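You operate a simulated robot arm through the tools that you are given. There is no shell and no other tool. Be economical: measure what you need, move in short steps, check, and stop when the job is done.

The job below is to be done with a simulated two-armed robot. You get a single attempt, and the scene is never put back.

JOB
Nest the five-colour tray's pipes by band: black together, orange together, widest outside.
Fine: six pipes stand there; each nest stands in a cell; those on the shelf stay.

It is judged by the outcome, as a careful person would: the job done as asked, and still so three seconds after it is handed in. It fails if anything else is knocked over, pushed out of place, dropped, spilled or broken.

ROBOT AND FRAMES
Two 7-joint arms with fingered hands on one trunk, on a base that drives. Base frame: it is fixed to the floor where the robot stands at the start and does not move with it; the origin is under the middle of the robot, x ahead of it, y to its left, z up; the surface under the hand at the start is at about z = 0.9. Units: m, degrees, N and s.
The left shoulder is at the start at [0.065, 0.17, 1.212], the right one opposite. With the tool pointing down near the work surface each hand reaches from about 0.32 to 0.76 m from the robot's upright axis, wherever it stands, measured 20 degrees to its own side. Payload 4 kg a hand.
Tool frame (each hand has its own): the origin (TCP) lies between the finger pads and is the grasp point; the fingertips stand 0.026 m ahead of it; z points along the fingers, y is the line along which they close. The gripper opens to 0.132 m. The gripper's body begins 0.073 m behind the TCP. The gripper is a hand of 4 fingers: y runs from the thumb to the fingers, the wrist lies at [0, 0, -0.224] in the tool frame.
Orientation is that of the tool frame in the base frame, as a unit quaternion [x, y, z, w]. With the fingers straight down and closing along the base's y, the tool's x points along the base's -x, its y along +y and its z along -z.

CONTROLS
- The arms move only by the tool move_arm. It takes "left_series", "right_series" or both (then of equal length, played together; a hand with none holds still); each is a list of rows, each a list of 6 numbers: the shift along the base's x, y, z in m, then the turn, a rotation vector about the base's x, y, z in degrees. In form: [[x, y, z, wx, wy, wz], ...]. A call has 1 to 10 rows; each row shifts and turns the commanded pose from where the row before left it. A row lasts 0.2 s, in which the tool goes at most 0.05 m and 8.6 degrees; a call with a longer step from one row to the next is refused whole. Where a pose cannot be reached the arm comes as near as it can. A force on the tool above 90 N (or 10 N above the force at the start of the call, whichever is more), or a blocked arm, ends the call early, and 0.2 s more pass. In this call time passes only in rows, and 0.2 s behind the last. The reply holds the time, the measured pose of the TCP, the force on the tool along the base axes, the opening and the grip force, in the units named above and with some noise, with the torque about the TCP (base axes, N m) and any sound that the robot's microphone picked up.
- Cameras (640 x 400 px; columns grow to the right, rows downward): "scene" is now at [0.1437, 0.0108, 1.3779]; the picture's right is [0.13, -0.99, 0.00], its down [-0.69, -0.09, -0.72] and it looks along [0.72, 0.10, -0.69] (base axes); focal length 283 px, centre (320, 200). "left" rides on the left gripper at [-0.073, 0.006, -0.094] in its tool frame; the picture's right is [-0.08, -1.00, 0.00], its down [0.78, -0.06, -0.62] and it looks along [0.61, -0.05, 0.79] (tool axes); focal length 230 px, centre (320, 200). "right" rides on the right gripper at [0.073, 0.006, -0.093] in its tool frame; the picture's right is [-0.08, 1.00, 0.00], its down [-0.78, -0.06, -0.62] and it looks along [-0.61, -0.05, 0.79] (tool axes); focal length 230 px, centre (320, 200). There is no depth. A picture from a camera that has moved, and an enlarged one, comes with that camera's place and axes in the base frame and with its lens.
- get_image(camera): a new picture of that camera. It takes no simulated time.
- slide_trunk(by): slides the trunk up (or, below 0, down) by that many m; the arms and the scene camera ride with it, the base frame stays. It gives what a move gives, with no picture.
- steer(legs): drives the robot by 1 to 6 legs, each [ahead, left, turn to the left] in m, m and degrees, along the robot's own axes; the way and the turn of a leg run together, so that a leg with both is an arc; at most 1.5 m and 180 degrees a leg. The arms and the cameras ride along, it lands a little off, and it stops where it bumps. It gives what a move gives.
- curl_fingers(finger1, finger2, finger3, thumb_bend, hand): sets how far each is bent, from 0 (flat) to 1 (curled in); at 0.3 the hand is open as for a grip, at 0.7 the pads meet at the TCP. One left out holds its place. A second passes; each finger stops where it meets its share of the squeeze, and holds until it gets a number again. It is the only way to open and close the hand. It gives what a move gives, with no picture; readings hold the bend of each and the force on the fingers (four entries, about 0 where the hand has none), thumb and palm.
- head_to(pan, tilt): turns the head with the scene camera to pan (to the left, within 80 degrees either way) and tilt (down, from -29 to 69), counted from straight ahead of the robot. It gives what a move gives.
- enlarge(camera, box): a new picture of the part [left, top, right, bottom] of that camera's present view, enlarged. It takes no simulated time.
- finish_job(): hands the job in; it is judged then, once.

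Work in short steps. Places have to be worked out from the pictures, the camera data and where the tool is seen: move nearer, look again, correct. Check each grasp and each placing, and mend what went wrong. You have 120 turns and 100 pictures in all, those below and enlarged ones among them. Open the grippers and draw the arms clear of the work before you hand the job in, unless the task says otherwise; then end with one line.

The tools are called as name(argument=value, ...) on one line, values as JSON. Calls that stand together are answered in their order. move_arm: Moves the arms, as the interface text tells. Its arguments: {"type":"object","properties":{"left_series":{"type":"array","items":{"type":"array","items":{"type":"number"}}},"right_series":{"type":"array","items":{"type":"array","items":{"type":"number"}}}},"required":[]} The other tools are called the same way: slide_trunk (by) slides the trunk up or down; curl_fingers (finger1, finger2, finger3, thumb_bend, hand) moves the fingers one by one; steer (legs) drives the base; head_to (pan, tilt) turns the head that bears the scene camera; get_image (camera) takes a picture; enlarge (camera, box) takes an enlarged picture of a part of a camera's view; finish_job () hands the job in.

At the start:

```text
clock: 0.0
left_tool_pos: [0.4353, 0.3053, 1.1752]
left_ee_rot: [0.0, 1.0, 0.0, 0.0]
left_force: [-0.2, -0.2, 0.9]
left_moment: [0.0, 0.0, 0.02]
left_grip_width: 0.1317
left_grasp_force: 0.0
left_shape: jaw
left_bend: [0.3, 0.3, 0.3, 0.3]
left_finger forces: [0.0, 0.1, 0.0, 0.1, 0.0, 0.0]
right_tool_pos: [0.4431, -0.1265, 1.1892]
right_ee_rot: [0.001, 1.0, 0.0, 0.0]
right_force: [0.9, 0.0, 0.7]
right_moment: [-0.02, -0.01, 0.01]
right_grip_width: 0.1319
right_grasp_force: 0.1
right_shape: jaw
right_bend: [0.3, 0.3, 0.3, 0.3]
right_finger forces: [0.0, 0.0, 0.0, 0.0, 0.0, 0.0]
trunk travel left (down, up): [-0.225, 0.126]
robot x, y, heading: [-0.0024, -0.0025, -0.1]
head pan, tilt: [7.7, 43.8]
```

scene: 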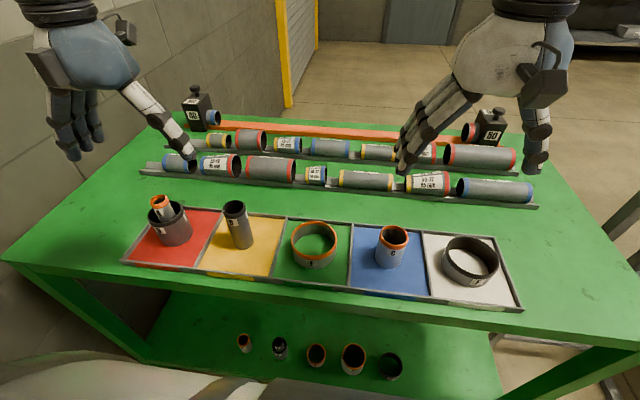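
right: 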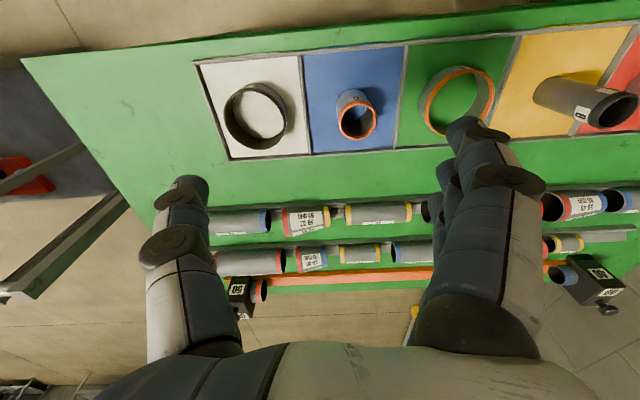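
left: 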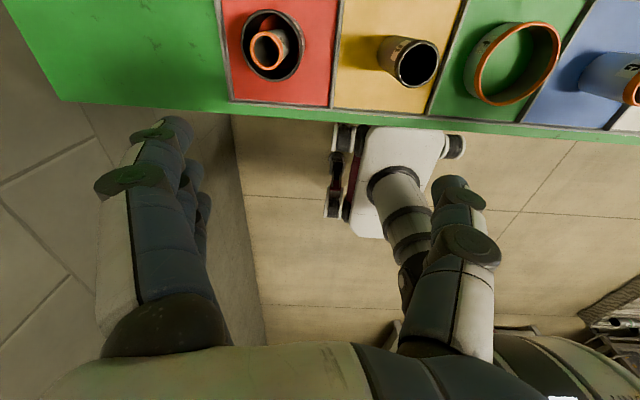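

The tray appears to hold black pipes (white, red and yellow cells) and orange pipes (green, blue, and one inside the red cell's black pipe). I'll enlarge the view to measure them.

enlarge(camera="scene", box=[120, 180, 330, 311])

enlarge(camera="scene", box=[320, 190, 530, 321])

```text
3.05 times, centred on (225, 246) of scene
camera zoom: at [0.1437, 0.0108, 1.3779], right [0.13, -0.99, 0.0], down [-0.69, -0.09, -0.72], along [0.72, 0.1, -0.69], focal length 862 px, centre (610, 61)
```

zoom: 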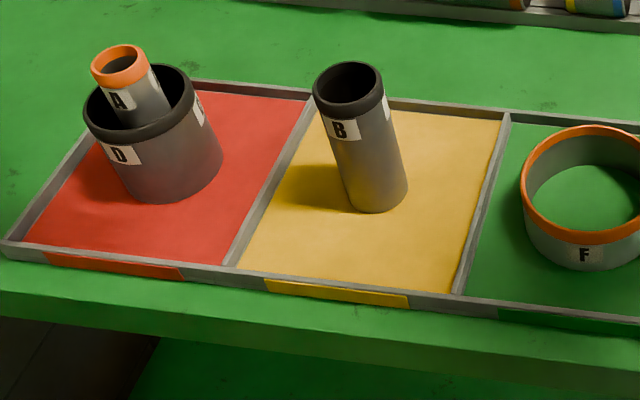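

```text
3.05 times, centred on (425, 256) of scene
camera zoom: at [0.1437, 0.0108, 1.3779], right [0.13, -0.99, 0.0], down [-0.69, -0.09, -0.72], along [0.72, 0.1, -0.69], focal length 862 px, centre (0, 31)
```

zoom: 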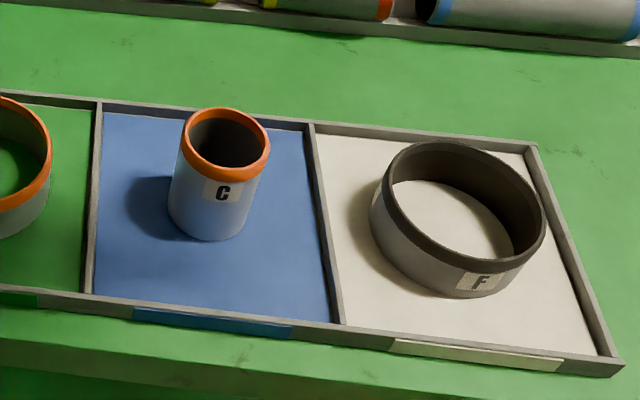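

I place pipe C at about (0.481, -0.079), with its rim at z≈0.976 and a diameter of 0.053. Green F is at about (0.472, 0.063), with its rim at ≈0.945. I'll bring the right hand above C, out of contact, and look.

move_arm(right_series=[[0.019, 0.024, -0.03, 0, 0, 0], [0.019, 0.024, -0.04, 0, 0, 0], [0, 0, -0.04, 0, 0, 0], [0, 0, -0.03, 0, 0, 0]])

get_image(camera="right")

get_image(camera="scene")

```text
refused: row 2 steps farther than a row can; nothing moved
```

```text
94 pictures are left
camera right: at [0.3692, -0.1195, 1.2816], right [0.08, 1.0, 0.0], down [0.78, -0.06, 0.62], along [0.61, -0.05, -0.79], focal length 230 px, centre (320, 200)
```

right: 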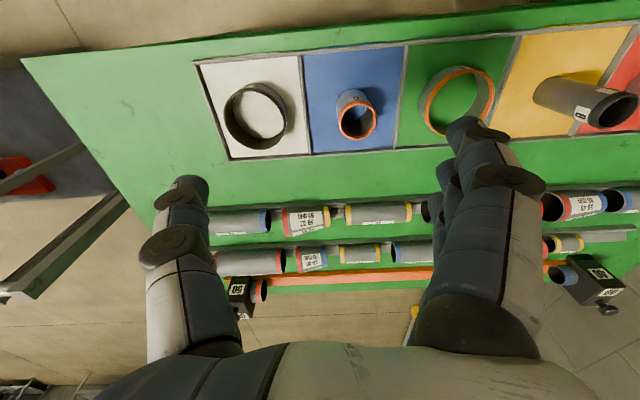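

```text
93 pictures are left
camera scene: at [0.1437, 0.0108, 1.3779], right [0.13, -0.99, 0.0], down [-0.69, -0.09, -0.72], along [0.72, 0.1, -0.69], focal length 283 px, centre (320, 200)
```

scene: 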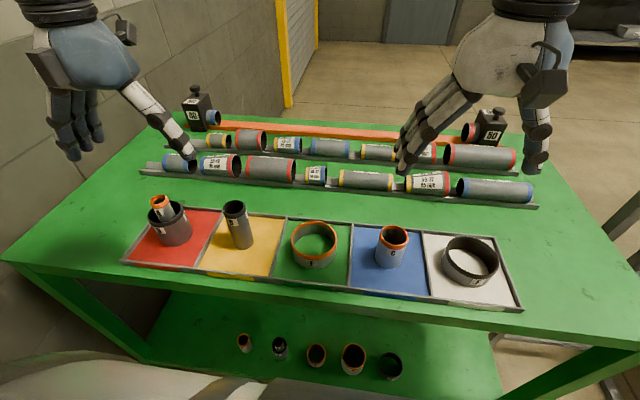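

That move was refused because one step was too long. I'll repeat it with smaller rows.

move_arm(right_series=[[0.013, 0.016, -0.03, 0, 0, 0], [0.013, 0.016, -0.03, 0, 0, 0], [0.012, 0.016, -0.03, 0, 0, 0], [0, 0, -0.035, 0, 0, 0]])

get_image(camera="right")

get_image(camera="scene")

```text
clock: 1.0
left_tool_pos: [0.4339, 0.3061, 1.1751]
left_ee_rot: [0.0, 1.0, 0.0, 0.0]
left_force: [0.7, 0.3, -0.4]
left_moment: [-0.01, -0.03, 0.04]
left_grip_width: 0.1317
left_grasp_force: 0.2
left_shape: jaw
left_bend: [0.3, 0.3, 0.3, 0.3]
left_finger forces: [0.0, 0.1, 0.0, 0.1, 0.0, 0.0]
right_tool_pos: [0.4807, -0.0768, 1.0636]
right_ee_rot: [0.0, 1.0, 0.0, 0.0]
right_force: [0.0, 0.0, 0.0]
right_moment: [-0.02, -0.01, -0.03]
right_grip_width: 0.1319
right_grasp_force: 0.1
right_shape: jaw
right_bend: [0.3, 0.3, 0.3, 0.3]
right_finger forces: [0.0, 0.0, 0.1, 0.1, 0.0, 0.1]
trunk travel left (down, up): [-0.225, 0.126]
robot x, y, heading: [0.002, -0.0021, -0.0]
head pan, tilt: [7.7, 43.8]
```

```text
92 pictures are left
camera right: at [0.4064, -0.071, 1.1568], right [0.08, 1.0, 0.0], down [0.78, -0.06, 0.62], along [0.62, -0.05, -0.79], focal length 230 px, centre (320, 200)
```

right: 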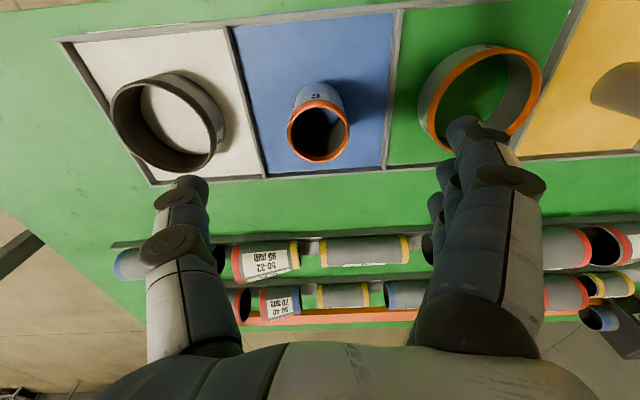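

```text
91 pictures are left
camera scene: at [0.1439, 0.0105, 1.3778], right [0.13, -0.99, 0.0], down [-0.69, -0.09, -0.72], along [0.72, 0.1, -0.69], focal length 283 px, centre (320, 200)
```

scene: 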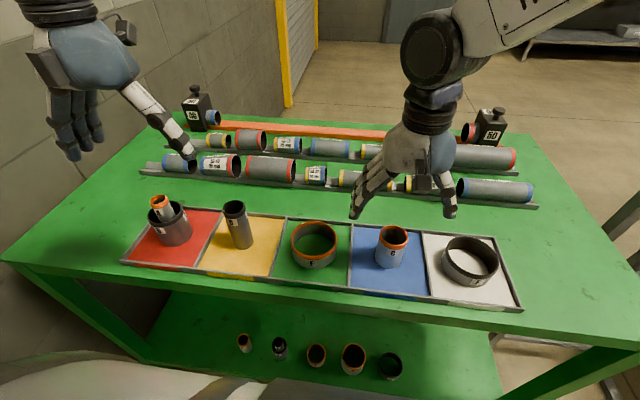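

C's centre works out at about (0.477, -0.078). I'll close the hand partway for clearance from its neighbours, then lower it.

curl_fingers(hand="right", finger1=0.4, finger2=0.4, finger3=0.4, thumb_bend=0.4)

move_arm(right_series=[[-0.003, -0.002, -0.03, 0, 0, 0], [0, 0, -0.03, 0, 0, 0], [0, 0, -0.02, 0, 0, 0]])

get_image(camera="right")

enlarge(camera="scene", box=[290, 160, 530, 310])

```text
clock: 2.0
left_tool_pos: [0.4351, 0.3053, 1.1743]
left_ee_rot: [0.0, 1.0, -0.001, 0.0]
left_force: [-0.5, -0.6, 0.4]
left_moment: [-0.04, -0.01, 0.03]
left_grip_width: 0.1318
left_grasp_force: 0.1
left_shape: jaw
left_bend: [0.3, 0.3, 0.3, 0.3]
left_finger forces: [0.0, 0.1, 0.1, 0.0, 0.0, 0.0]
right_tool_pos: [0.4804, -0.0758, 1.0639]
right_ee_rot: [0.0, 1.0, -0.001, -0.001]
right_force: [0.1, 0.5, 0.7]
right_moment: [-0.03, -0.03, 0.0]
right_grip_width: 0.1048
right_grasp_force: 0.0
right_shape: fingers
right_bend: [0.4, 0.4, 0.4, 0.4]
right_finger forces: [0.1, 0.0, 0.1, 0.0, 0.0, 0.0]
trunk travel left (down, up): [-0.225, 0.126]
robot x, y, heading: [-0.0014, -0.0003, -0.3]
head pan, tilt: [7.7, 43.8]
```

```text
clock: 2.8
left_tool_pos: [0.4358, 0.3054, 1.1743]
left_ee_rot: [0.0, 1.0, 0.0, -0.001]
left_force: [0.0, -0.4, 0.2]
left_moment: [0.01, -0.01, -0.01]
left_grip_width: 0.1318
left_grasp_force: 0.2
left_shape: jaw
left_bend: [0.3, 0.3, 0.3, 0.3]
left_finger forces: [0.0, 0.0, 0.0, 0.0, 0.0, 0.0]
right_tool_pos: [0.4773, -0.079, 0.9837]
right_ee_rot: [0.001, 1.0, 0.0, 0.0]
right_force: [-0.4, -0.2, 0.0]
right_moment: [-0.01, 0.0, 0.0]
right_grip_width: 0.1043
right_grasp_force: 0.1
right_shape: fingers
right_bend: [0.4, 0.4, 0.4, 0.4]
right_finger forces: [0.0, 0.0, 0.0, 0.1, 0.1, 0.0]
trunk travel left (down, up): [-0.225, 0.126]
robot x, y, heading: [0.0017, -0.0035, 0.0]
head pan, tilt: [7.7, 43.8]
```

```text
90 pictures are left
camera right: at [0.4038, -0.0729, 1.0768], right [0.08, 1.0, 0.0], down [0.78, -0.06, 0.62], along [0.62, -0.05, -0.79], focal length 230 px, centre (320, 200)
```

right: 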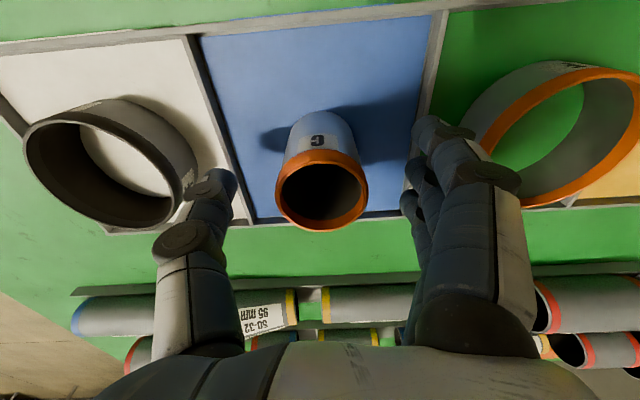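

```text
2.67 times, centred on (410, 235) of scene
camera zoom: at [0.1439, 0.0108, 1.3778], right [0.13, -0.99, 0.0], down [-0.69, -0.09, -0.72], along [0.72, 0.1, -0.69], focal length 754 px, centre (80, 107)
```

zoom: 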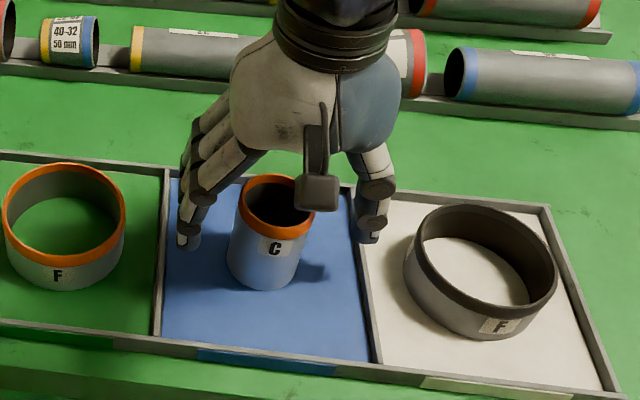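

The fingers straddle C cleanly. I'll lower 14 mm and close on its upper part, so the fingertips stay above F's rim height later.

move_arm(right_series=[[0, 0, -0.014, 0, 0, 0]])

curl_fingers(hand="right", finger1=0.65, finger2=0.65, finger3=0.65, thumb_bend=0.65)

get_image(camera="right")

enlarge(camera="scene", box=[290, 160, 530, 310])

```text
clock: 3.2
left_tool_pos: [0.435, 0.3056, 1.1737]
left_ee_rot: [0.001, 1.0, 0.0, 0.0]
left_force: [-0.4, 0.3, -0.1]
left_moment: [-0.02, 0.01, 0.01]
left_grip_width: 0.1317
left_grasp_force: 0.1
left_shape: jaw
left_bend: [0.3, 0.3, 0.3, 0.3]
left_finger forces: [0.1, 0.0, 0.0, 0.0, 0.0, 0.0]
right_tool_pos: [0.479, -0.0773, 0.9701]
right_ee_rot: [0.0, 1.0, 0.0, 0.0]
right_force: [0.1, 0.0, -0.7]
right_moment: [0.04, 0.01, -0.01]
right_grip_width: 0.1045
right_grasp_force: 0.0
right_shape: fingers
right_bend: [0.4, 0.4, 0.4, 0.4]
right_finger forces: [0.1, 0.0, 0.1, 0.0, 0.0, 0.0]
trunk travel left (down, up): [-0.225, 0.126]
robot x, y, heading: [0.0014, -0.001, -0.0]
head pan, tilt: [7.7, 43.8]
```

```text
clock: 4.2
left_tool_pos: [0.4345, 0.306, 1.1736]
left_ee_rot: [-0.001, 1.0, 0.0, 0.0]
left_force: [-0.2, 0.7, 0.5]
left_moment: [-0.04, -0.01, 0.02]
left_grip_width: 0.1318
left_grasp_force: 0.1
left_shape: jaw
left_bend: [0.3, 0.3, 0.3, 0.3]
left_finger forces: [0.0, 0.0, 0.0, 0.0, 0.1, 0.0]
right_tool_pos: [0.477, -0.079, 0.97]
right_ee_rot: [0.0, 1.0, 0.0, 0.0]
right_force: [0.1, 0.3, -0.1]
right_moment: [0.01, 0.02, 0.0]
right_grip_width: 0.0399
right_grasp_force: 11.0
right_shape: fingers
right_bend: [0.64, 0.56, 0.6, 0.6]
right_finger forces: [0.7, 6.4, 4.0, 0.0, 11.2, 0.0]
trunk travel left (down, up): [-0.225, 0.126]
robot x, y, heading: [-0.0006, -0.0022, 0.1]
head pan, tilt: [7.7, 43.8]
```

```text
88 pictures are left
camera right: at [0.4037, -0.0731, 1.0627], right [0.08, 1.0, 0.0], down [0.78, -0.06, 0.62], along [0.61, -0.05, -0.79], focal length 230 px, centre (320, 200)
```

right: 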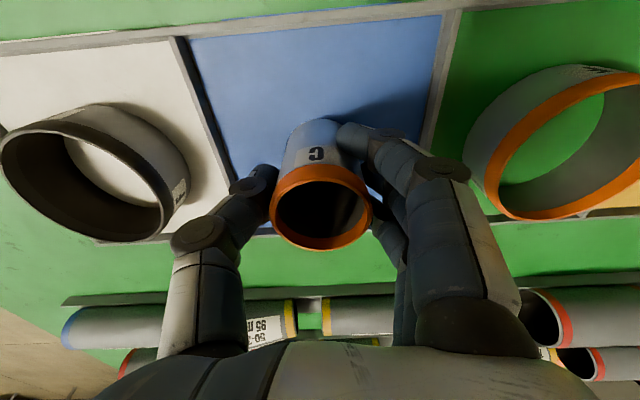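

```text
2.67 times, centred on (410, 235) of scene
camera zoom: at [0.1438, 0.0108, 1.3778], right [0.13, -0.99, 0.0], down [-0.69, -0.09, -0.72], along [0.72, 0.1, -0.69], focal length 754 px, centre (80, 107)
```

zoom: 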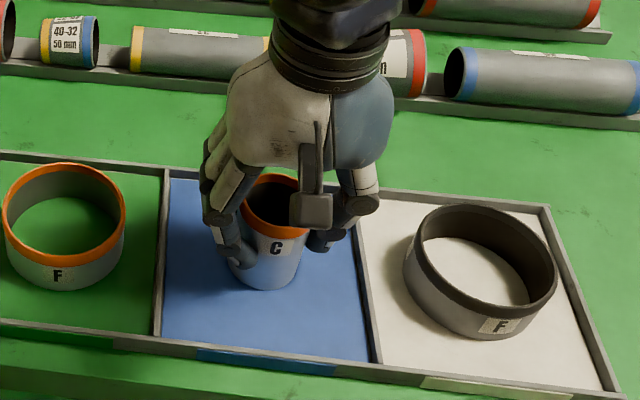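

C is held with 11 N. I'll lift it 6 cm, carry it to above green F, and check.

move_arm(right_series=[[0, 0, 0.03, 0, 0, 0], [0, 0, 0.03, 0, 0, 0], [-0.002, 0.035, 0.01, 0, 0, 0], [-0.002, 0.035, 0, 0, 0, 0], [-0.002, 0.035, 0, 0, 0, 0], [-0.002, 0.035, 0, 0, 0, 0]])

get_image(camera="right")

enlarge(camera="scene", box=[200, 160, 440, 310])

get_image(camera="left")

```text
clock: 5.6
left_tool_pos: [0.4344, 0.306, 1.1738]
left_ee_rot: [0.0, 1.0, 0.0, 0.0]
left_force: [-0.1, 0.1, -0.6]
left_moment: [-0.01, 0.0, 0.02]
left_grip_width: 0.1318
left_grasp_force: 0.1
left_shape: jaw
left_bend: [0.3, 0.3, 0.3, 0.3]
left_finger forces: [0.0, 0.1, 0.0, 0.0, 0.0, 0.0]
right_tool_pos: [0.4687, 0.0619, 1.0413]
right_ee_rot: [0.001, 1.0, 0.0, -0.001]
right_force: [-0.4, 0.8, -0.3]
right_moment: [-0.01, 0.01, 0.02]
right_grip_width: 0.04
right_grasp_force: 11.5
right_shape: fingers
right_bend: [0.64, 0.56, 0.6, 0.6]
right_finger forces: [0.7, 6.5, 4.2, 0.0, 10.9, 0.0]
trunk travel left (down, up): [-0.225, 0.126]
robot x, y, heading: [-0.0003, 0.0013, -0.0]
head pan, tilt: [7.7, 43.8]
```

```text
86 pictures are left
camera right: at [0.3964, 0.0681, 1.1329], right [0.08, 1.0, 0.0], down [0.78, -0.06, 0.62], along [0.61, -0.05, -0.79], focal length 230 px, centre (320, 200)
```

right: 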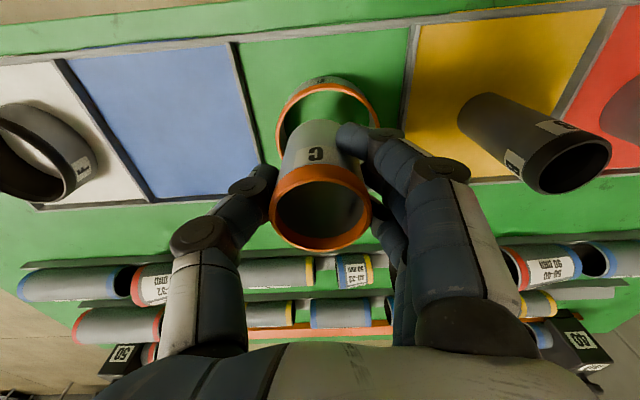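

```text
2.67 times, centred on (320, 235) of scene
camera zoom: at [0.1438, 0.0117, 1.3778], right [0.13, -0.99, 0.0], down [-0.69, -0.09, -0.72], along [0.72, 0.1, -0.69], focal length 754 px, centre (320, 107)
```

zoom: 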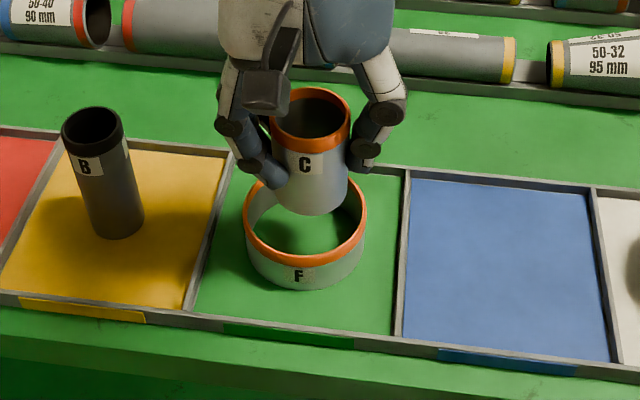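

```text
84 pictures are left
camera left: at [0.5079, 0.3121, 1.2679], right [0.08, -1.0, 0.0], down [-0.78, -0.06, 0.62], along [-0.61, -0.05, -0.79], focal length 230 px, centre (320, 200)
```

left: 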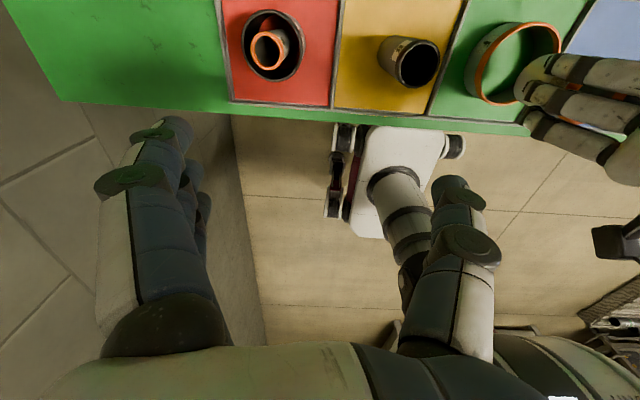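

C is hanging about 7 mm short of F's centre in y. I'll correct by (-0.004, +0.007) and lower most of the way.

move_arm(right_series=[[-0.004, 0.007, 0, 0, 0, 0], [0, 0, -0.03, 0, 0, 0], [0, 0, -0.02, 0, 0, 0]])

enlarge(camera="right", box=[160, 50, 480, 250])

enlarge(camera="scene", box=[240, 180, 400, 280])

```text
clock: 6.4
left_tool_pos: [0.4354, 0.3053, 1.1751]
left_ee_rot: [0.0, 1.0, 0.0, 0.0]
left_force: [-0.4, 0.8, -0.3]
left_moment: [0.04, -0.01, -0.02]
left_grip_width: 0.1317
left_grasp_force: 0.0
left_shape: jaw
left_bend: [0.3, 0.3, 0.3, 0.3]
left_finger forces: [0.1, 0.1, 0.1, 0.0, 0.1, 0.0]
right_tool_pos: [0.4701, 0.066, 0.9965]
right_ee_rot: [0.005, 1.0, 0.006, 0.003]
right_force: [-0.2, -0.3, -2.0]
right_moment: [-0.04, -0.01, 0.01]
right_grip_width: 0.0397
right_grasp_force: 11.3
right_shape: fingers
right_bend: [0.64, 0.56, 0.6, 0.6]
right_finger forces: [0.7, 6.5, 4.3, 0.1, 10.9, 0.0]
trunk travel left (down, up): [-0.225, 0.126]
robot x, y, heading: [0.0023, -0.0014, -0.1]
head pan, tilt: [7.7, 43.8]
```

```text
2.00 times, centred on (320, 150) of right
camera zoom: at [0.3953, 0.0721, 1.0887], right [0.09, 1.0, 0.01], down [0.78, -0.08, 0.62], along [0.62, -0.04, -0.78], focal length 460 px, centre (320, 300)
```

zoom: 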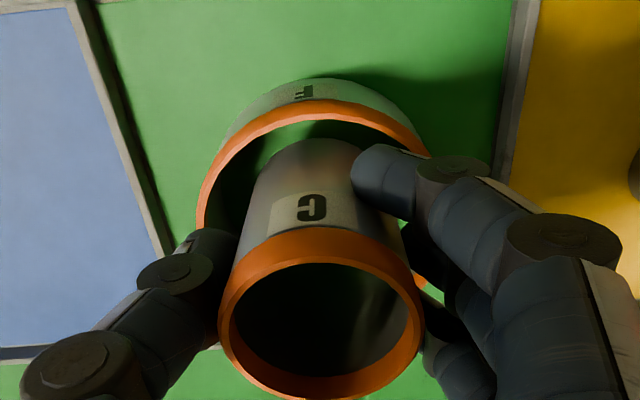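

```text
4.00 times, centred on (320, 230) of scene
camera zoom: at [0.1437, 0.0109, 1.3779], right [0.13, -0.99, 0.0], down [-0.69, -0.09, -0.72], along [0.72, 0.1, -0.69], focal length 1132 px, centre (320, 80)
```

zoom: 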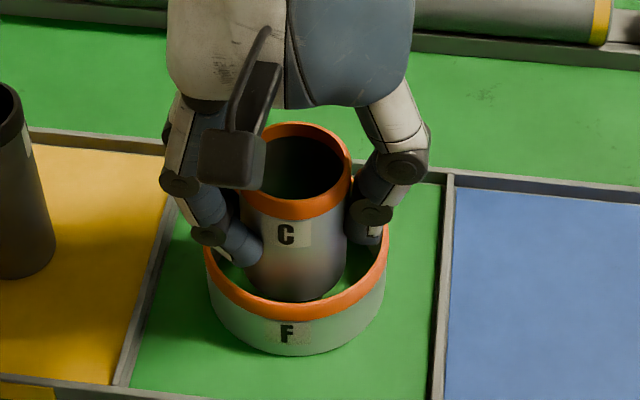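

The force is only about 2 N, yet the arm settled about 5 mm off with a slight tilt. That suggests a reach limit rather than contact. I'll lower with the trunk in small steps and watch the force.

slide_trunk(by=-0.01)

```text
clock: 7.0
left_tool_pos: [0.4358, 0.3062, 1.1649]
left_ee_rot: [0.0, 1.0, 0.0, 0.001]
left_force: [-0.1, -0.6, -0.6]
left_moment: [-0.02, 0.05, 0.01]
left_grip_width: 0.1317
left_grasp_force: 0.0
left_shape: jaw
left_bend: [0.3, 0.3, 0.3, 0.3]
left_finger forces: [0.0, 0.1, 0.0, 0.0, 0.0, 0.0]
right_tool_pos: [0.4703, 0.0642, 0.9804]
right_ee_rot: [0.008, 1.0, 0.004, -0.003]
right_force: [-1.6, -0.4, 13.8]
right_moment: [-0.61, 0.06, -0.08]
right_grip_width: 0.0398
right_grasp_force: 19.7
right_shape: fingers
right_bend: [0.64, 0.56, 0.6, 0.62]
right_finger forces: [0.8, 6.6, 4.4, 0.0, 27.1, 0.0]
trunk travel left (down, up): [-0.215, 0.136]
robot x, y, heading: [0.0021, -0.0012, -0.0]
head pan, tilt: [7.7, 43.8]
```

Now there is 14 N of upward force and extra load on the thumb, so something is touching. I'll look.

enlarge(camera="right", box=[160, 50, 480, 250])

enlarge(camera="scene", box=[240, 180, 400, 280])

```text
2.00 times, centred on (320, 150) of right
camera zoom: at [0.3965, 0.0697, 1.0739], right [0.09, 1.0, 0.01], down [0.79, -0.08, 0.61], along [0.61, -0.05, -0.79], focal length 460 px, centre (320, 300)
```

zoom: 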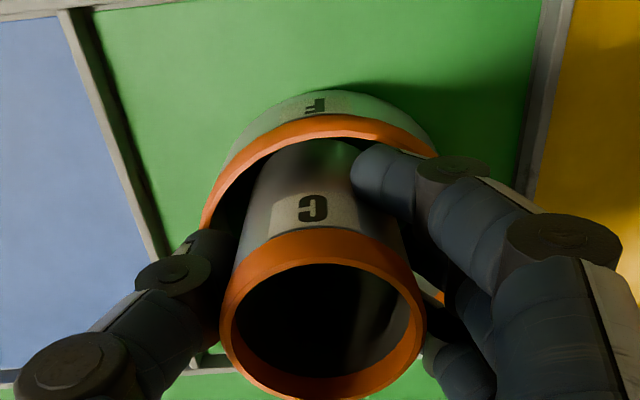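

```text
4.00 times, centred on (320, 230) of scene
camera zoom: at [0.1489, 0.0108, 1.3677], right [0.13, -0.99, 0.0], down [-0.69, -0.09, -0.72], along [0.72, 0.1, -0.69], focal length 1132 px, centre (320, 80)
```

zoom: 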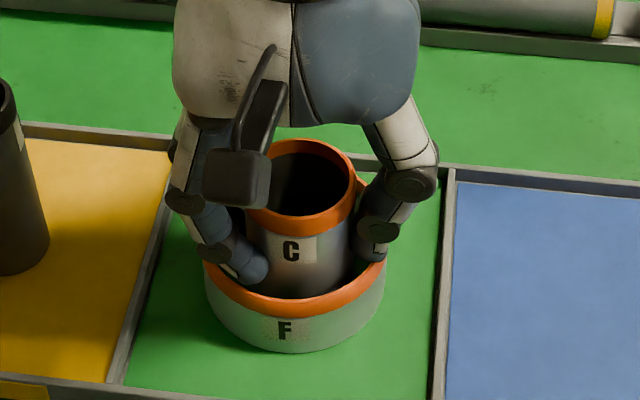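

C's lower end is inside F. The thumb seems to rest on F's rim, with C's base about 1 cm above the floor. I'll ease up 3 mm to unload it, then loosen gradually so C slides down.

slide_trunk(by=-0.0)

move_arm(right_series=[[0, 0, 0.003, 0, 0, 0]])

```text
clock: 7.5
left_tool_pos: [0.4355, 0.3081, 1.1632]
left_ee_rot: [0.0, 1.0, 0.0, 0.0]
left_force: [-0.2, 0.4, 0.8]
left_moment: [-0.02, 0.0, 0.01]
left_grip_width: 0.1321
left_grasp_force: 0.0
left_shape: jaw
left_bend: [0.3, 0.3, 0.3, 0.3]
left_finger forces: [0.1, 0.1, 0.1, 0.0, 0.0, 0.1]
right_tool_pos: [0.4692, 0.0662, 0.9816]
right_ee_rot: [0.007, 1.0, 0.006, -0.001]
right_force: [0.4, 0.2, -1.9]
right_moment: [-0.01, -0.01, -0.02]
right_grip_width: 0.0397
right_grasp_force: 11.2
right_shape: fingers
right_bend: [0.64, 0.56, 0.6, 0.61]
right_finger forces: [0.7, 6.7, 4.5, 0.0, 10.8, 0.0]
trunk travel left (down, up): [-0.215, 0.136]
robot x, y, heading: [-0.0002, -0.0014, -0.1]
head pan, tilt: [7.7, 43.8]
```

```text
clock: 7.9
left_tool_pos: [0.4339, 0.3057, 1.1647]
left_ee_rot: [0.0, 1.0, 0.0, 0.0]
left_force: [-0.2, 0.4, 0.3]
left_moment: [0.0, 0.01, 0.0]
left_grip_width: 0.1318
left_grasp_force: 0.2
left_shape: jaw
left_bend: [0.3, 0.3, 0.3, 0.3]
left_finger forces: [0.0, 0.1, 0.1, 0.0, 0.0, 0.0]
right_tool_pos: [0.4686, 0.0664, 0.9845]
right_ee_rot: [0.004, 1.0, 0.004, -0.002]
right_force: [-0.2, -0.1, -1.6]
right_moment: [0.01, 0.02, 0.02]
right_grip_width: 0.0396
right_grasp_force: 11.8
right_shape: fingers
right_bend: [0.64, 0.56, 0.6, 0.61]
right_finger forces: [0.7, 6.8, 4.5, 0.0, 10.8, 0.1]
trunk travel left (down, up): [-0.215, 0.136]
robot x, y, heading: [-0.0004, -0.0015, -0.2]
head pan, tilt: [7.7, 43.8]
```

The contact has cleared and only C's weight shows. I'll continue down in small trunk steps.

slide_trunk(by=-0.006)

slide_trunk(by=-0.004)

enlarge(camera="scene", box=[240, 180, 400, 280])

```text
clock: 8.4
left_tool_pos: [0.4335, 0.3054, 1.1584]
left_ee_rot: [0.0, 1.0, 0.0, 0.001]
left_force: [0.8, 0.7, -0.2]
left_moment: [0.01, -0.02, 0.02]
left_grip_width: 0.1318
left_grasp_force: 0.0
left_shape: jaw
left_bend: [0.3, 0.3, 0.3, 0.3]
left_finger forces: [0.0, 0.1, 0.0, 0.0, 0.0, 0.0]
right_tool_pos: [0.4677, 0.0654, 0.9799]
right_ee_rot: [0.006, 1.0, 0.006, 0.001]
right_force: [-4.4, -2.0, 14.7]
right_moment: [-0.73, 0.19, -0.13]
right_grip_width: 0.04
right_grasp_force: 18.8
right_shape: fingers
right_bend: [0.64, 0.56, 0.6, 0.61]
right_finger forces: [0.6, 6.3, 4.4, 0.0, 26.9, 0.1]
trunk travel left (down, up): [-0.209, 0.142]
robot x, y, heading: [-0.0025, -0.0017, 0.2]
head pan, tilt: [7.7, 43.8]
```

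```text
clock: 9.0
left_tool_pos: [0.4323, 0.3055, 1.1564]
left_ee_rot: [0.0, 1.0, 0.0, 0.001]
left_force: [0.0, 0.8, 0.3]
left_moment: [-0.01, 0.0, 0.03]
left_grip_width: 0.1318
left_grasp_force: 0.1
left_shape: jaw
left_bend: [0.3, 0.3, 0.3, 0.3]
left_finger forces: [0.0, 0.1, 0.0, 0.1, 0.0, 0.1]
right_tool_pos: [0.4678, 0.0661, 0.9798]
right_ee_rot: [0.004, 1.0, 0.006, 0.004]
right_force: [-1.2, -4.2, 47.9]
right_moment: [-2.0, 0.27, -0.05]
right_grip_width: 0.0401
right_grasp_force: 34.8
right_shape: fingers
right_bend: [0.64, 0.57, 0.6, 0.64]
right_finger forces: [0.4, 6.2, 4.1, 0.0, 59.3, 0.1]
trunk travel left (down, up): [-0.205, 0.146]
robot x, y, heading: [-0.002, 0.0024, 0.3]
head pan, tilt: [7.7, 43.8]
```

```text
4.00 times, centred on (320, 230) of scene
camera zoom: at [0.1511, 0.0101, 1.3583], right [0.13, -0.99, 0.0], down [-0.68, -0.09, -0.72], along [0.72, 0.1, -0.69], focal length 1132 px, centre (320, 80)
```

zoom: 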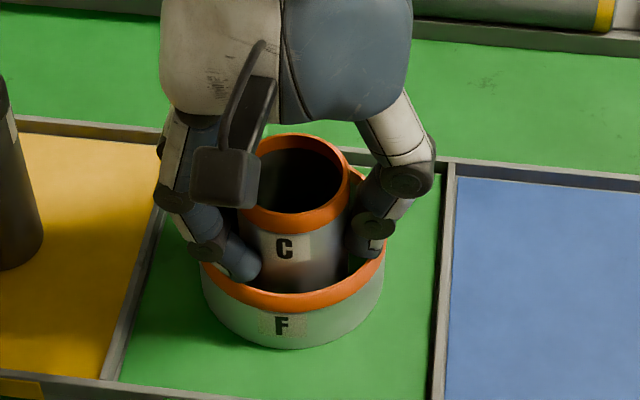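

The 48 N load with a -2 N·m moment puts the contact at y≈0.024, so the thumb tip is standing on F's near rim. I'll raise, shift 8 mm toward +y so the thumb goes inside the rim, then lower again.

slide_trunk(by=0.012)

move_arm(right_series=[[0, 0.008, 0, 0, 0, 0]])

slide_trunk(by=-0.01)

enlarge(camera="scene", box=[240, 180, 400, 280])

```text
clock: 9.6
left_tool_pos: [0.4341, 0.3061, 1.1657]
left_ee_rot: [0.0, 1.0, 0.0, -0.001]
left_force: [-0.8, 1.5, -0.5]
left_moment: [0.0, 0.02, 0.04]
left_grip_width: 0.1319
left_grasp_force: 0.1
left_shape: jaw
left_bend: [0.3, 0.3, 0.3, 0.3]
left_finger forces: [0.0, 0.0, 0.1, 0.0, 0.1, 0.0]
right_tool_pos: [0.4693, 0.0669, 0.9882]
right_ee_rot: [0.004, 1.0, 0.007, 0.001]
right_force: [-0.6, 0.0, -2.3]
right_moment: [-0.04, 0.06, -0.05]
right_grip_width: 0.0397
right_grasp_force: 12.0
right_shape: fingers
right_bend: [0.64, 0.57, 0.61, 0.61]
right_finger forces: [0.6, 7.4, 4.9, 0.1, 11.5, 0.0]
trunk travel left (down, up): [-0.217, 0.134]
robot x, y, heading: [-0.0021, 0.0005, -0.1]
head pan, tilt: [7.7, 43.8]
```

```text
clock: 10.0
left_tool_pos: [0.434, 0.3057, 1.1662]
left_ee_rot: [0.0, 1.0, 0.0, 0.0]
left_force: [-0.5, 0.0, -0.3]
left_moment: [0.02, -0.04, 0.0]
left_grip_width: 0.132
left_grasp_force: 0.1
left_shape: jaw
left_bend: [0.3, 0.3, 0.3, 0.3]
left_finger forces: [0.0, 0.0, 0.0, 0.1, 0.1, 0.0]
right_tool_pos: [0.4714, 0.0722, 0.9916]
right_ee_rot: [0.009, 1.0, 0.01, 0.001]
right_force: [1.0, -0.6, -2.5]
right_moment: [0.03, 0.0, 0.0]
right_grip_width: 0.0399
right_grasp_force: 12.1
right_shape: fingers
right_bend: [0.64, 0.57, 0.61, 0.61]
right_finger forces: [0.6, 7.3, 5.0, 0.0, 11.5, 0.1]
trunk travel left (down, up): [-0.217, 0.134]
robot x, y, heading: [0.0035, 0.0028, 0.1]
head pan, tilt: [7.7, 43.8]
```

```text
clock: 10.5
left_tool_pos: [0.4338, 0.3055, 1.1583]
left_ee_rot: [0.001, 1.0, 0.0, 0.0]
left_force: [-0.3, 0.3, -0.3]
left_moment: [-0.02, -0.01, -0.03]
left_grip_width: 0.1319
left_grasp_force: 0.0
left_shape: jaw
left_bend: [0.3, 0.3, 0.3, 0.3]
left_finger forces: [0.0, 0.0, 0.0, 0.0, 0.0, 0.1]
right_tool_pos: [0.4713, 0.0711, 0.9767]
right_ee_rot: [0.011, 1.0, 0.007, -0.004]
right_force: [-0.6, 0.2, -2.0]
right_moment: [-0.05, -0.03, -0.03]
right_grip_width: 0.0393
right_grasp_force: 12.1
right_shape: fingers
right_bend: [0.65, 0.57, 0.6, 0.61]
right_finger forces: [0.8, 7.3, 5.2, 0.0, 11.5, 0.1]
trunk travel left (down, up): [-0.207, 0.144]
robot x, y, heading: [-0.0006, -0.0005, 0.1]
head pan, tilt: [7.7, 43.8]
```

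```text
4.00 times, centred on (320, 230) of scene
camera zoom: at [0.153, 0.0107, 1.3595], right [0.13, -0.99, 0.0], down [-0.69, -0.09, -0.72], along [0.72, 0.1, -0.69], focal length 1132 px, centre (320, 80)
```

zoom: 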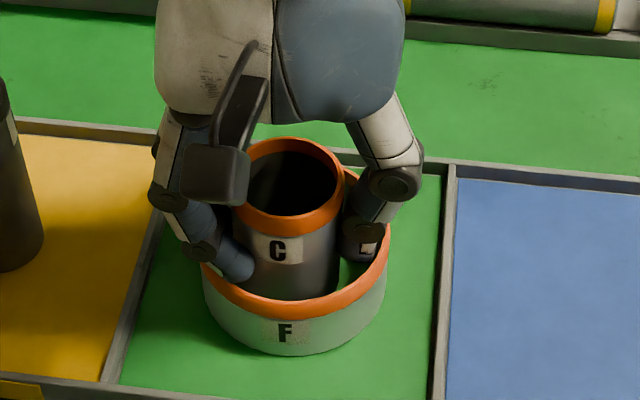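

The thumb is now inside F and nothing is touching. I'll lower further in small steps until C's base lands.

slide_trunk(by=-0.004)

slide_trunk(by=-0.003)

```text
clock: 11.1
left_tool_pos: [0.4349, 0.3058, 1.153]
left_ee_rot: [0.0, 1.0, 0.0, 0.0]
left_force: [-0.2, -0.5, 0.9]
left_moment: [-0.01, -0.01, 0.01]
left_grip_width: 0.132
left_grasp_force: 0.1
left_shape: jaw
left_bend: [0.3, 0.3, 0.3, 0.3]
left_finger forces: [0.0, 0.0, 0.1, 0.1, 0.0, 0.0]
right_tool_pos: [0.471, 0.0715, 0.9732]
right_ee_rot: [0.011, 1.0, 0.008, -0.002]
right_force: [-0.4, -0.4, -1.3]
right_moment: [-0.04, -0.03, 0.0]
right_grip_width: 0.0393
right_grasp_force: 12.4
right_shape: fingers
right_bend: [0.65, 0.57, 0.6, 0.61]
right_finger forces: [1.5, 7.2, 5.2, 0.1, 11.4, 0.0]
trunk travel left (down, up): [-0.203, 0.148]
robot x, y, heading: [-0.0015, -0.0012, -0.0]
head pan, tilt: [7.7, 43.8]
```

```text
clock: 11.6
left_tool_pos: [0.4343, 0.3062, 1.15]
left_ee_rot: [-0.002, 1.0, -0.006, 0.001]
left_force: [0.7, 0.6, 0.7]
left_moment: [0.02, -0.02, -0.04]
left_grip_width: 0.1318
left_grasp_force: 0.0
left_shape: jaw
left_bend: [0.3, 0.3, 0.3, 0.3]
left_finger forces: [0.0, 0.0, 0.0, 0.1, 0.0, 0.0]
right_tool_pos: [0.47, 0.0714, 0.9695]
right_ee_rot: [0.01, 1.0, 0.008, -0.003]
right_force: [-0.8, 0.5, -1.6]
right_moment: [0.04, 0.01, 0.0]
right_grip_width: 0.0393
right_grasp_force: 12.4
right_shape: fingers
right_bend: [0.65, 0.57, 0.6, 0.61]
right_finger forces: [1.2, 7.1, 5.3, 0.0, 11.6, 0.0]
trunk travel left (down, up): [-0.2, 0.151]
robot x, y, heading: [-0.0025, -0.0015, 0.0]
head pan, tilt: [7.7, 43.8]
```

slide_trunk(by=-0.003)

enlarge(camera="scene", box=[240, 180, 400, 280])

enlarge(camera="right", box=[160, 50, 480, 250])

```text
clock: 12.1
left_tool_pos: [0.4343, 0.3074, 1.1469]
left_ee_rot: [-0.003, 1.0, -0.012, 0.002]
left_force: [1.3, 0.2, -0.4]
left_moment: [-0.01, 0.05, 0.0]
left_grip_width: 0.1318
left_grasp_force: 0.1
left_shape: jaw
left_bend: [0.3, 0.3, 0.3, 0.3]
left_finger forces: [0.0, 0.0, 0.1, 0.1, 0.0, 0.0]
right_tool_pos: [0.4715, 0.0717, 0.9689]
right_ee_rot: [0.01, 1.0, 0.008, -0.001]
right_force: [1.0, -0.9, 9.6]
right_moment: [-0.09, -0.03, -0.02]
right_grip_width: 0.0391
right_grasp_force: 14.0
right_shape: fingers
right_bend: [0.65, 0.57, 0.6, 0.61]
right_finger forces: [1.4, 7.4, 6.0, 0.0, 12.7, 0.0]
trunk travel left (down, up): [-0.197, 0.154]
robot x, y, heading: [0.0006, 0.0008, 0.2]
head pan, tilt: [7.7, 43.8]
```

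```text
4.00 times, centred on (320, 230) of scene
camera zoom: at [0.1594, 0.0107, 1.3494], right [0.13, -0.99, 0.0], down [-0.69, -0.09, -0.72], along [0.72, 0.1, -0.69], focal length 1132 px, centre (320, 80)
```

zoom: 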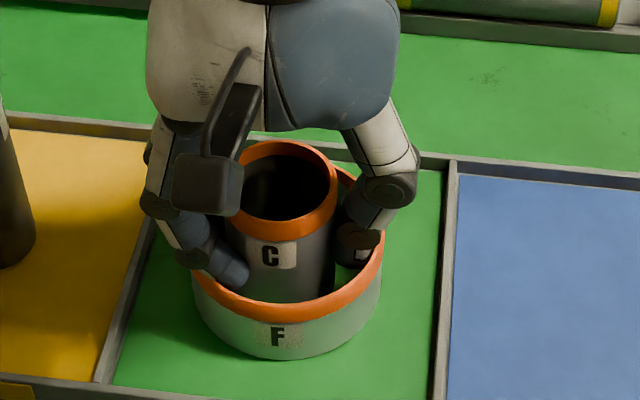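

```text
2.00 times, centred on (320, 150) of right
camera zoom: at [0.3979, 0.0771, 1.0618], right [0.1, 1.0, 0.02], down [0.79, -0.09, 0.61], along [0.61, -0.05, -0.79], focal length 460 px, centre (320, 300)
```

zoom: 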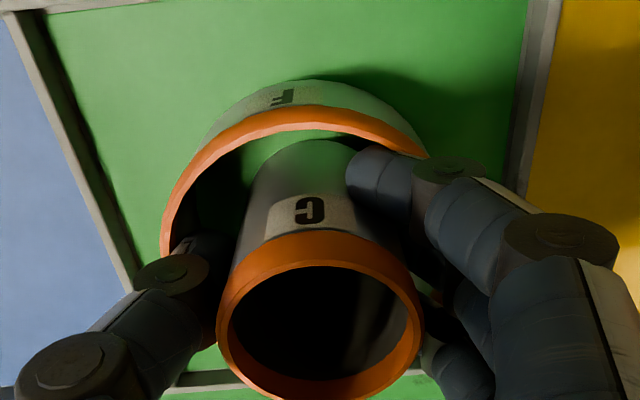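

C is on the floor: 9.6 N pure axial, no moment. I'll loosen slightly, keeping the thumb close, and retreat upward.

curl_fingers(hand="right", finger1=0.52, finger2=0.52, finger3=0.52, thumb_bend=0.58)

enlarge(camera="scene", box=[240, 180, 400, 280])

```text
clock: 13.1
left_tool_pos: [0.4345, 0.3084, 1.1437]
left_ee_rot: [-0.003, 1.0, -0.01, -0.001]
left_force: [-0.2, 0.1, 0.2]
left_moment: [0.0, -0.04, 0.02]
left_grip_width: 0.1317
left_grasp_force: 0.1
left_shape: jaw
left_bend: [0.3, 0.3, 0.3, 0.3]
left_finger forces: [0.0, 0.0, 0.0, 0.1, 0.1, 0.0]
right_tool_pos: [0.4722, 0.0738, 0.9717]
right_ee_rot: [0.008, 1.0, 0.009, 0.0]
right_force: [-0.1, -1.2, 0.8]
right_moment: [-0.04, 0.04, 0.01]
right_grip_width: 0.0467
right_grasp_force: 7.0
right_shape: fingers
right_bend: [0.56, 0.51, 0.54, 0.58]
right_finger forces: [3.6, 1.0, 3.9, 0.0, 5.3, 0.0]
trunk travel left (down, up): [-0.197, 0.154]
robot x, y, heading: [-0.0017, -0.0008, -0.1]
head pan, tilt: [7.7, 43.8]
```

```text
4.00 times, centred on (320, 230) of scene
camera zoom: at [0.16, 0.0107, 1.3491], right [0.13, -0.99, 0.0], down [-0.69, -0.09, -0.72], along [0.72, 0.1, -0.69], focal length 1132 px, centre (320, 80)
```

zoom: 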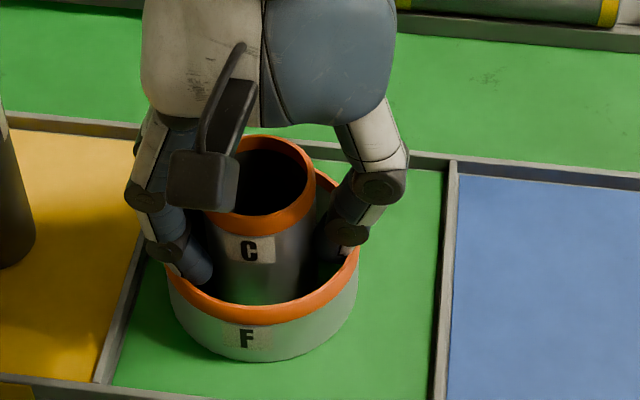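

The fingers' outward motion nudged F about 1 cm toward +y, though it's still in its cell. I'll set both sides to sit free between C and F, then lift.

curl_fingers(hand="right", finger1=0.57, finger2=0.535, finger3=0.56, thumb_bend=0.56)

move_arm(right_series=[[0, 0, 0.01, 0, 0, 0]])

enlarge(camera="scene", box=[240, 180, 400, 280])

```text
clock: 14.1
left_tool_pos: [0.4334, 0.3082, 1.1453]
left_ee_rot: [-0.003, 1.0, -0.011, 0.0]
left_force: [-0.6, 0.2, 0.0]
left_moment: [0.01, 0.02, -0.02]
left_grip_width: 0.1318
left_grasp_force: 0.0
left_shape: jaw
left_bend: [0.3, 0.3, 0.3, 0.3]
left_finger forces: [0.0, 0.0, 0.0, 0.1, 0.0, 0.1]
right_tool_pos: [0.4722, 0.0731, 0.9711]
right_ee_rot: [0.008, 1.0, 0.01, 0.001]
right_force: [0.0, 1.7, 2.4]
right_moment: [0.0, 0.03, 0.03]
right_grip_width: 0.0473
right_grasp_force: 4.6
right_shape: fingers
right_bend: [0.57, 0.52, 0.56, 0.57]
right_finger forces: [1.4, 0.4, 2.6, 0.0, 4.6, 0.1]
trunk travel left (down, up): [-0.197, 0.154]
robot x, y, heading: [-0.0001, -0.0012, 0.0]
head pan, tilt: [7.7, 43.8]
```

```text
clock: 14.5
left_tool_pos: [0.4347, 0.3066, 1.1455]
left_ee_rot: [-0.003, 1.0, -0.01, 0.0]
left_force: [0.2, 0.1, -0.1]
left_moment: [-0.02, -0.01, -0.05]
left_grip_width: 0.1319
left_grasp_force: 0.0
left_shape: jaw
left_bend: [0.3, 0.3, 0.3, 0.3]
left_finger forces: [0.1, 0.0, 0.0, 0.1, 0.1, 0.0]
right_tool_pos: [0.4706, 0.0703, 0.9754]
right_ee_rot: [0.008, 1.0, 0.004, -0.003]
right_force: [0.9, -0.5, 0.2]
right_moment: [0.01, 0.0, 0.05]
right_grip_width: 0.0494
right_grasp_force: 1.0
right_shape: fingers
right_bend: [0.57, 0.53, 0.56, 0.56]
right_finger forces: [0.6, 0.0, 0.7, 0.1, 0.8, 0.0]
trunk travel left (down, up): [-0.197, 0.154]
robot x, y, heading: [0.0003, 0.0, -0.1]
head pan, tilt: [7.7, 43.8]
```

```text
4.00 times, centred on (320, 230) of scene
camera zoom: at [0.1601, 0.0106, 1.3491], right [0.13, -0.99, 0.0], down [-0.69, -0.09, -0.72], along [0.72, 0.1, -0.69], focal length 1132 px, centre (320, 80)
```

zoom: 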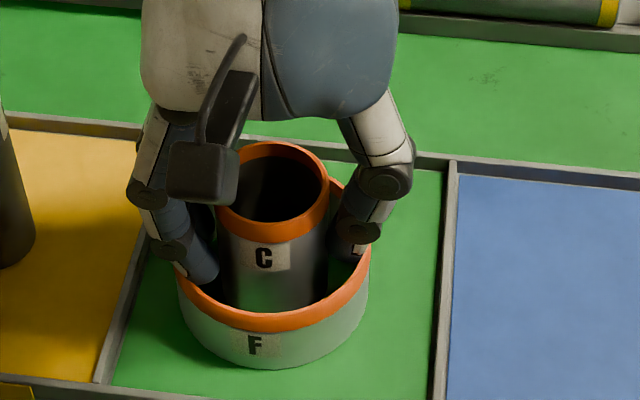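

The hand is nearly free and C stands. I'll rise 2 cm, open, rise fully, then move the right arm back.

move_arm(right_series=[[0, 0, 0.01, 0, 0, 0], [0, 0, 0.01, 0, 0, 0], [0, 0, 0.005, 0, 0, 0]])

curl_fingers(hand="right", finger1=0.4, finger2=0.4, finger3=0.4, thumb_bend=0.45)

enlarge(camera="scene", box=[240, 180, 400, 280])

```text
clock: 15.3
left_tool_pos: [0.4337, 0.3073, 1.146]
left_ee_rot: [-0.003, 1.0, -0.011, 0.0]
left_force: [-0.2, 0.1, 0.0]
left_moment: [0.01, -0.02, 0.01]
left_grip_width: 0.1318
left_grasp_force: 0.1
left_shape: jaw
left_bend: [0.3, 0.3, 0.3, 0.3]
left_finger forces: [0.0, 0.0, 0.0, 0.1, 0.0, 0.0]
right_tool_pos: [0.4656, 0.0768, 0.9999]
right_ee_rot: [0.0, 1.0, 0.001, 0.001]
right_force: [-0.3, -0.6, -0.3]
right_moment: [-0.01, -0.04, 0.0]
right_grip_width: 0.0514
right_grasp_force: 0.4
right_shape: fingers
right_bend: [0.56, 0.53, 0.56, 0.56]
right_finger forces: [0.0, 0.0, 0.1, 0.0, 0.3, 0.0]
trunk travel left (down, up): [-0.197, 0.154]
robot x, y, heading: [0.0001, 0.0003, -0.1]
head pan, tilt: [7.7, 43.8]
```

```text
clock: 16.3
left_tool_pos: [0.4347, 0.3068, 1.1449]
left_ee_rot: [-0.004, 1.0, -0.011, 0.0]
left_force: [0.4, -0.5, 0.5]
left_moment: [0.02, 0.04, 0.02]
left_grip_width: 0.1319
left_grasp_force: 0.0
left_shape: jaw
left_bend: [0.3, 0.3, 0.3, 0.3]
left_finger forces: [0.1, 0.1, 0.0, 0.0, 0.0, 0.1]
right_tool_pos: [0.4666, 0.0766, 1.0002]
right_ee_rot: [0.001, 1.0, 0.0, 0.0]
right_force: [-0.8, 0.2, 0.0]
right_moment: [0.03, 0.02, 0.01]
right_grip_width: 0.0946
right_grasp_force: 0.0
right_shape: fingers
right_bend: [0.4, 0.4, 0.4, 0.45]
right_finger forces: [0.1, 0.1, 0.0, 0.0, 0.0, 0.1]
trunk travel left (down, up): [-0.197, 0.154]
robot x, y, heading: [-0.0066, 0.0026, -0.0]
head pan, tilt: [7.7, 43.8]
```

```text
4.00 times, centred on (320, 230) of scene
camera zoom: at [0.1598, 0.0108, 1.3492], right [0.13, -0.99, 0.0], down [-0.69, -0.09, -0.72], along [0.72, 0.1, -0.69], focal length 1132 px, centre (320, 80)
```

zoom: 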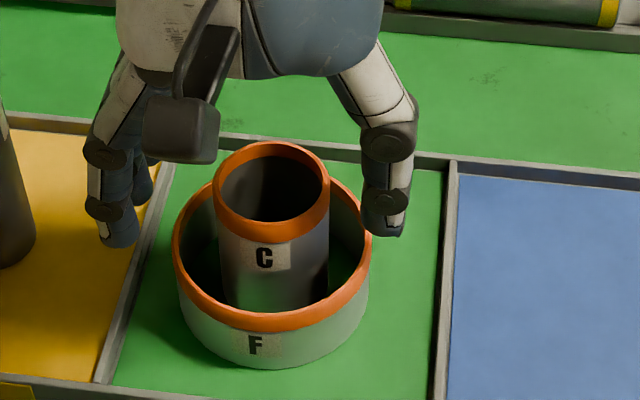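

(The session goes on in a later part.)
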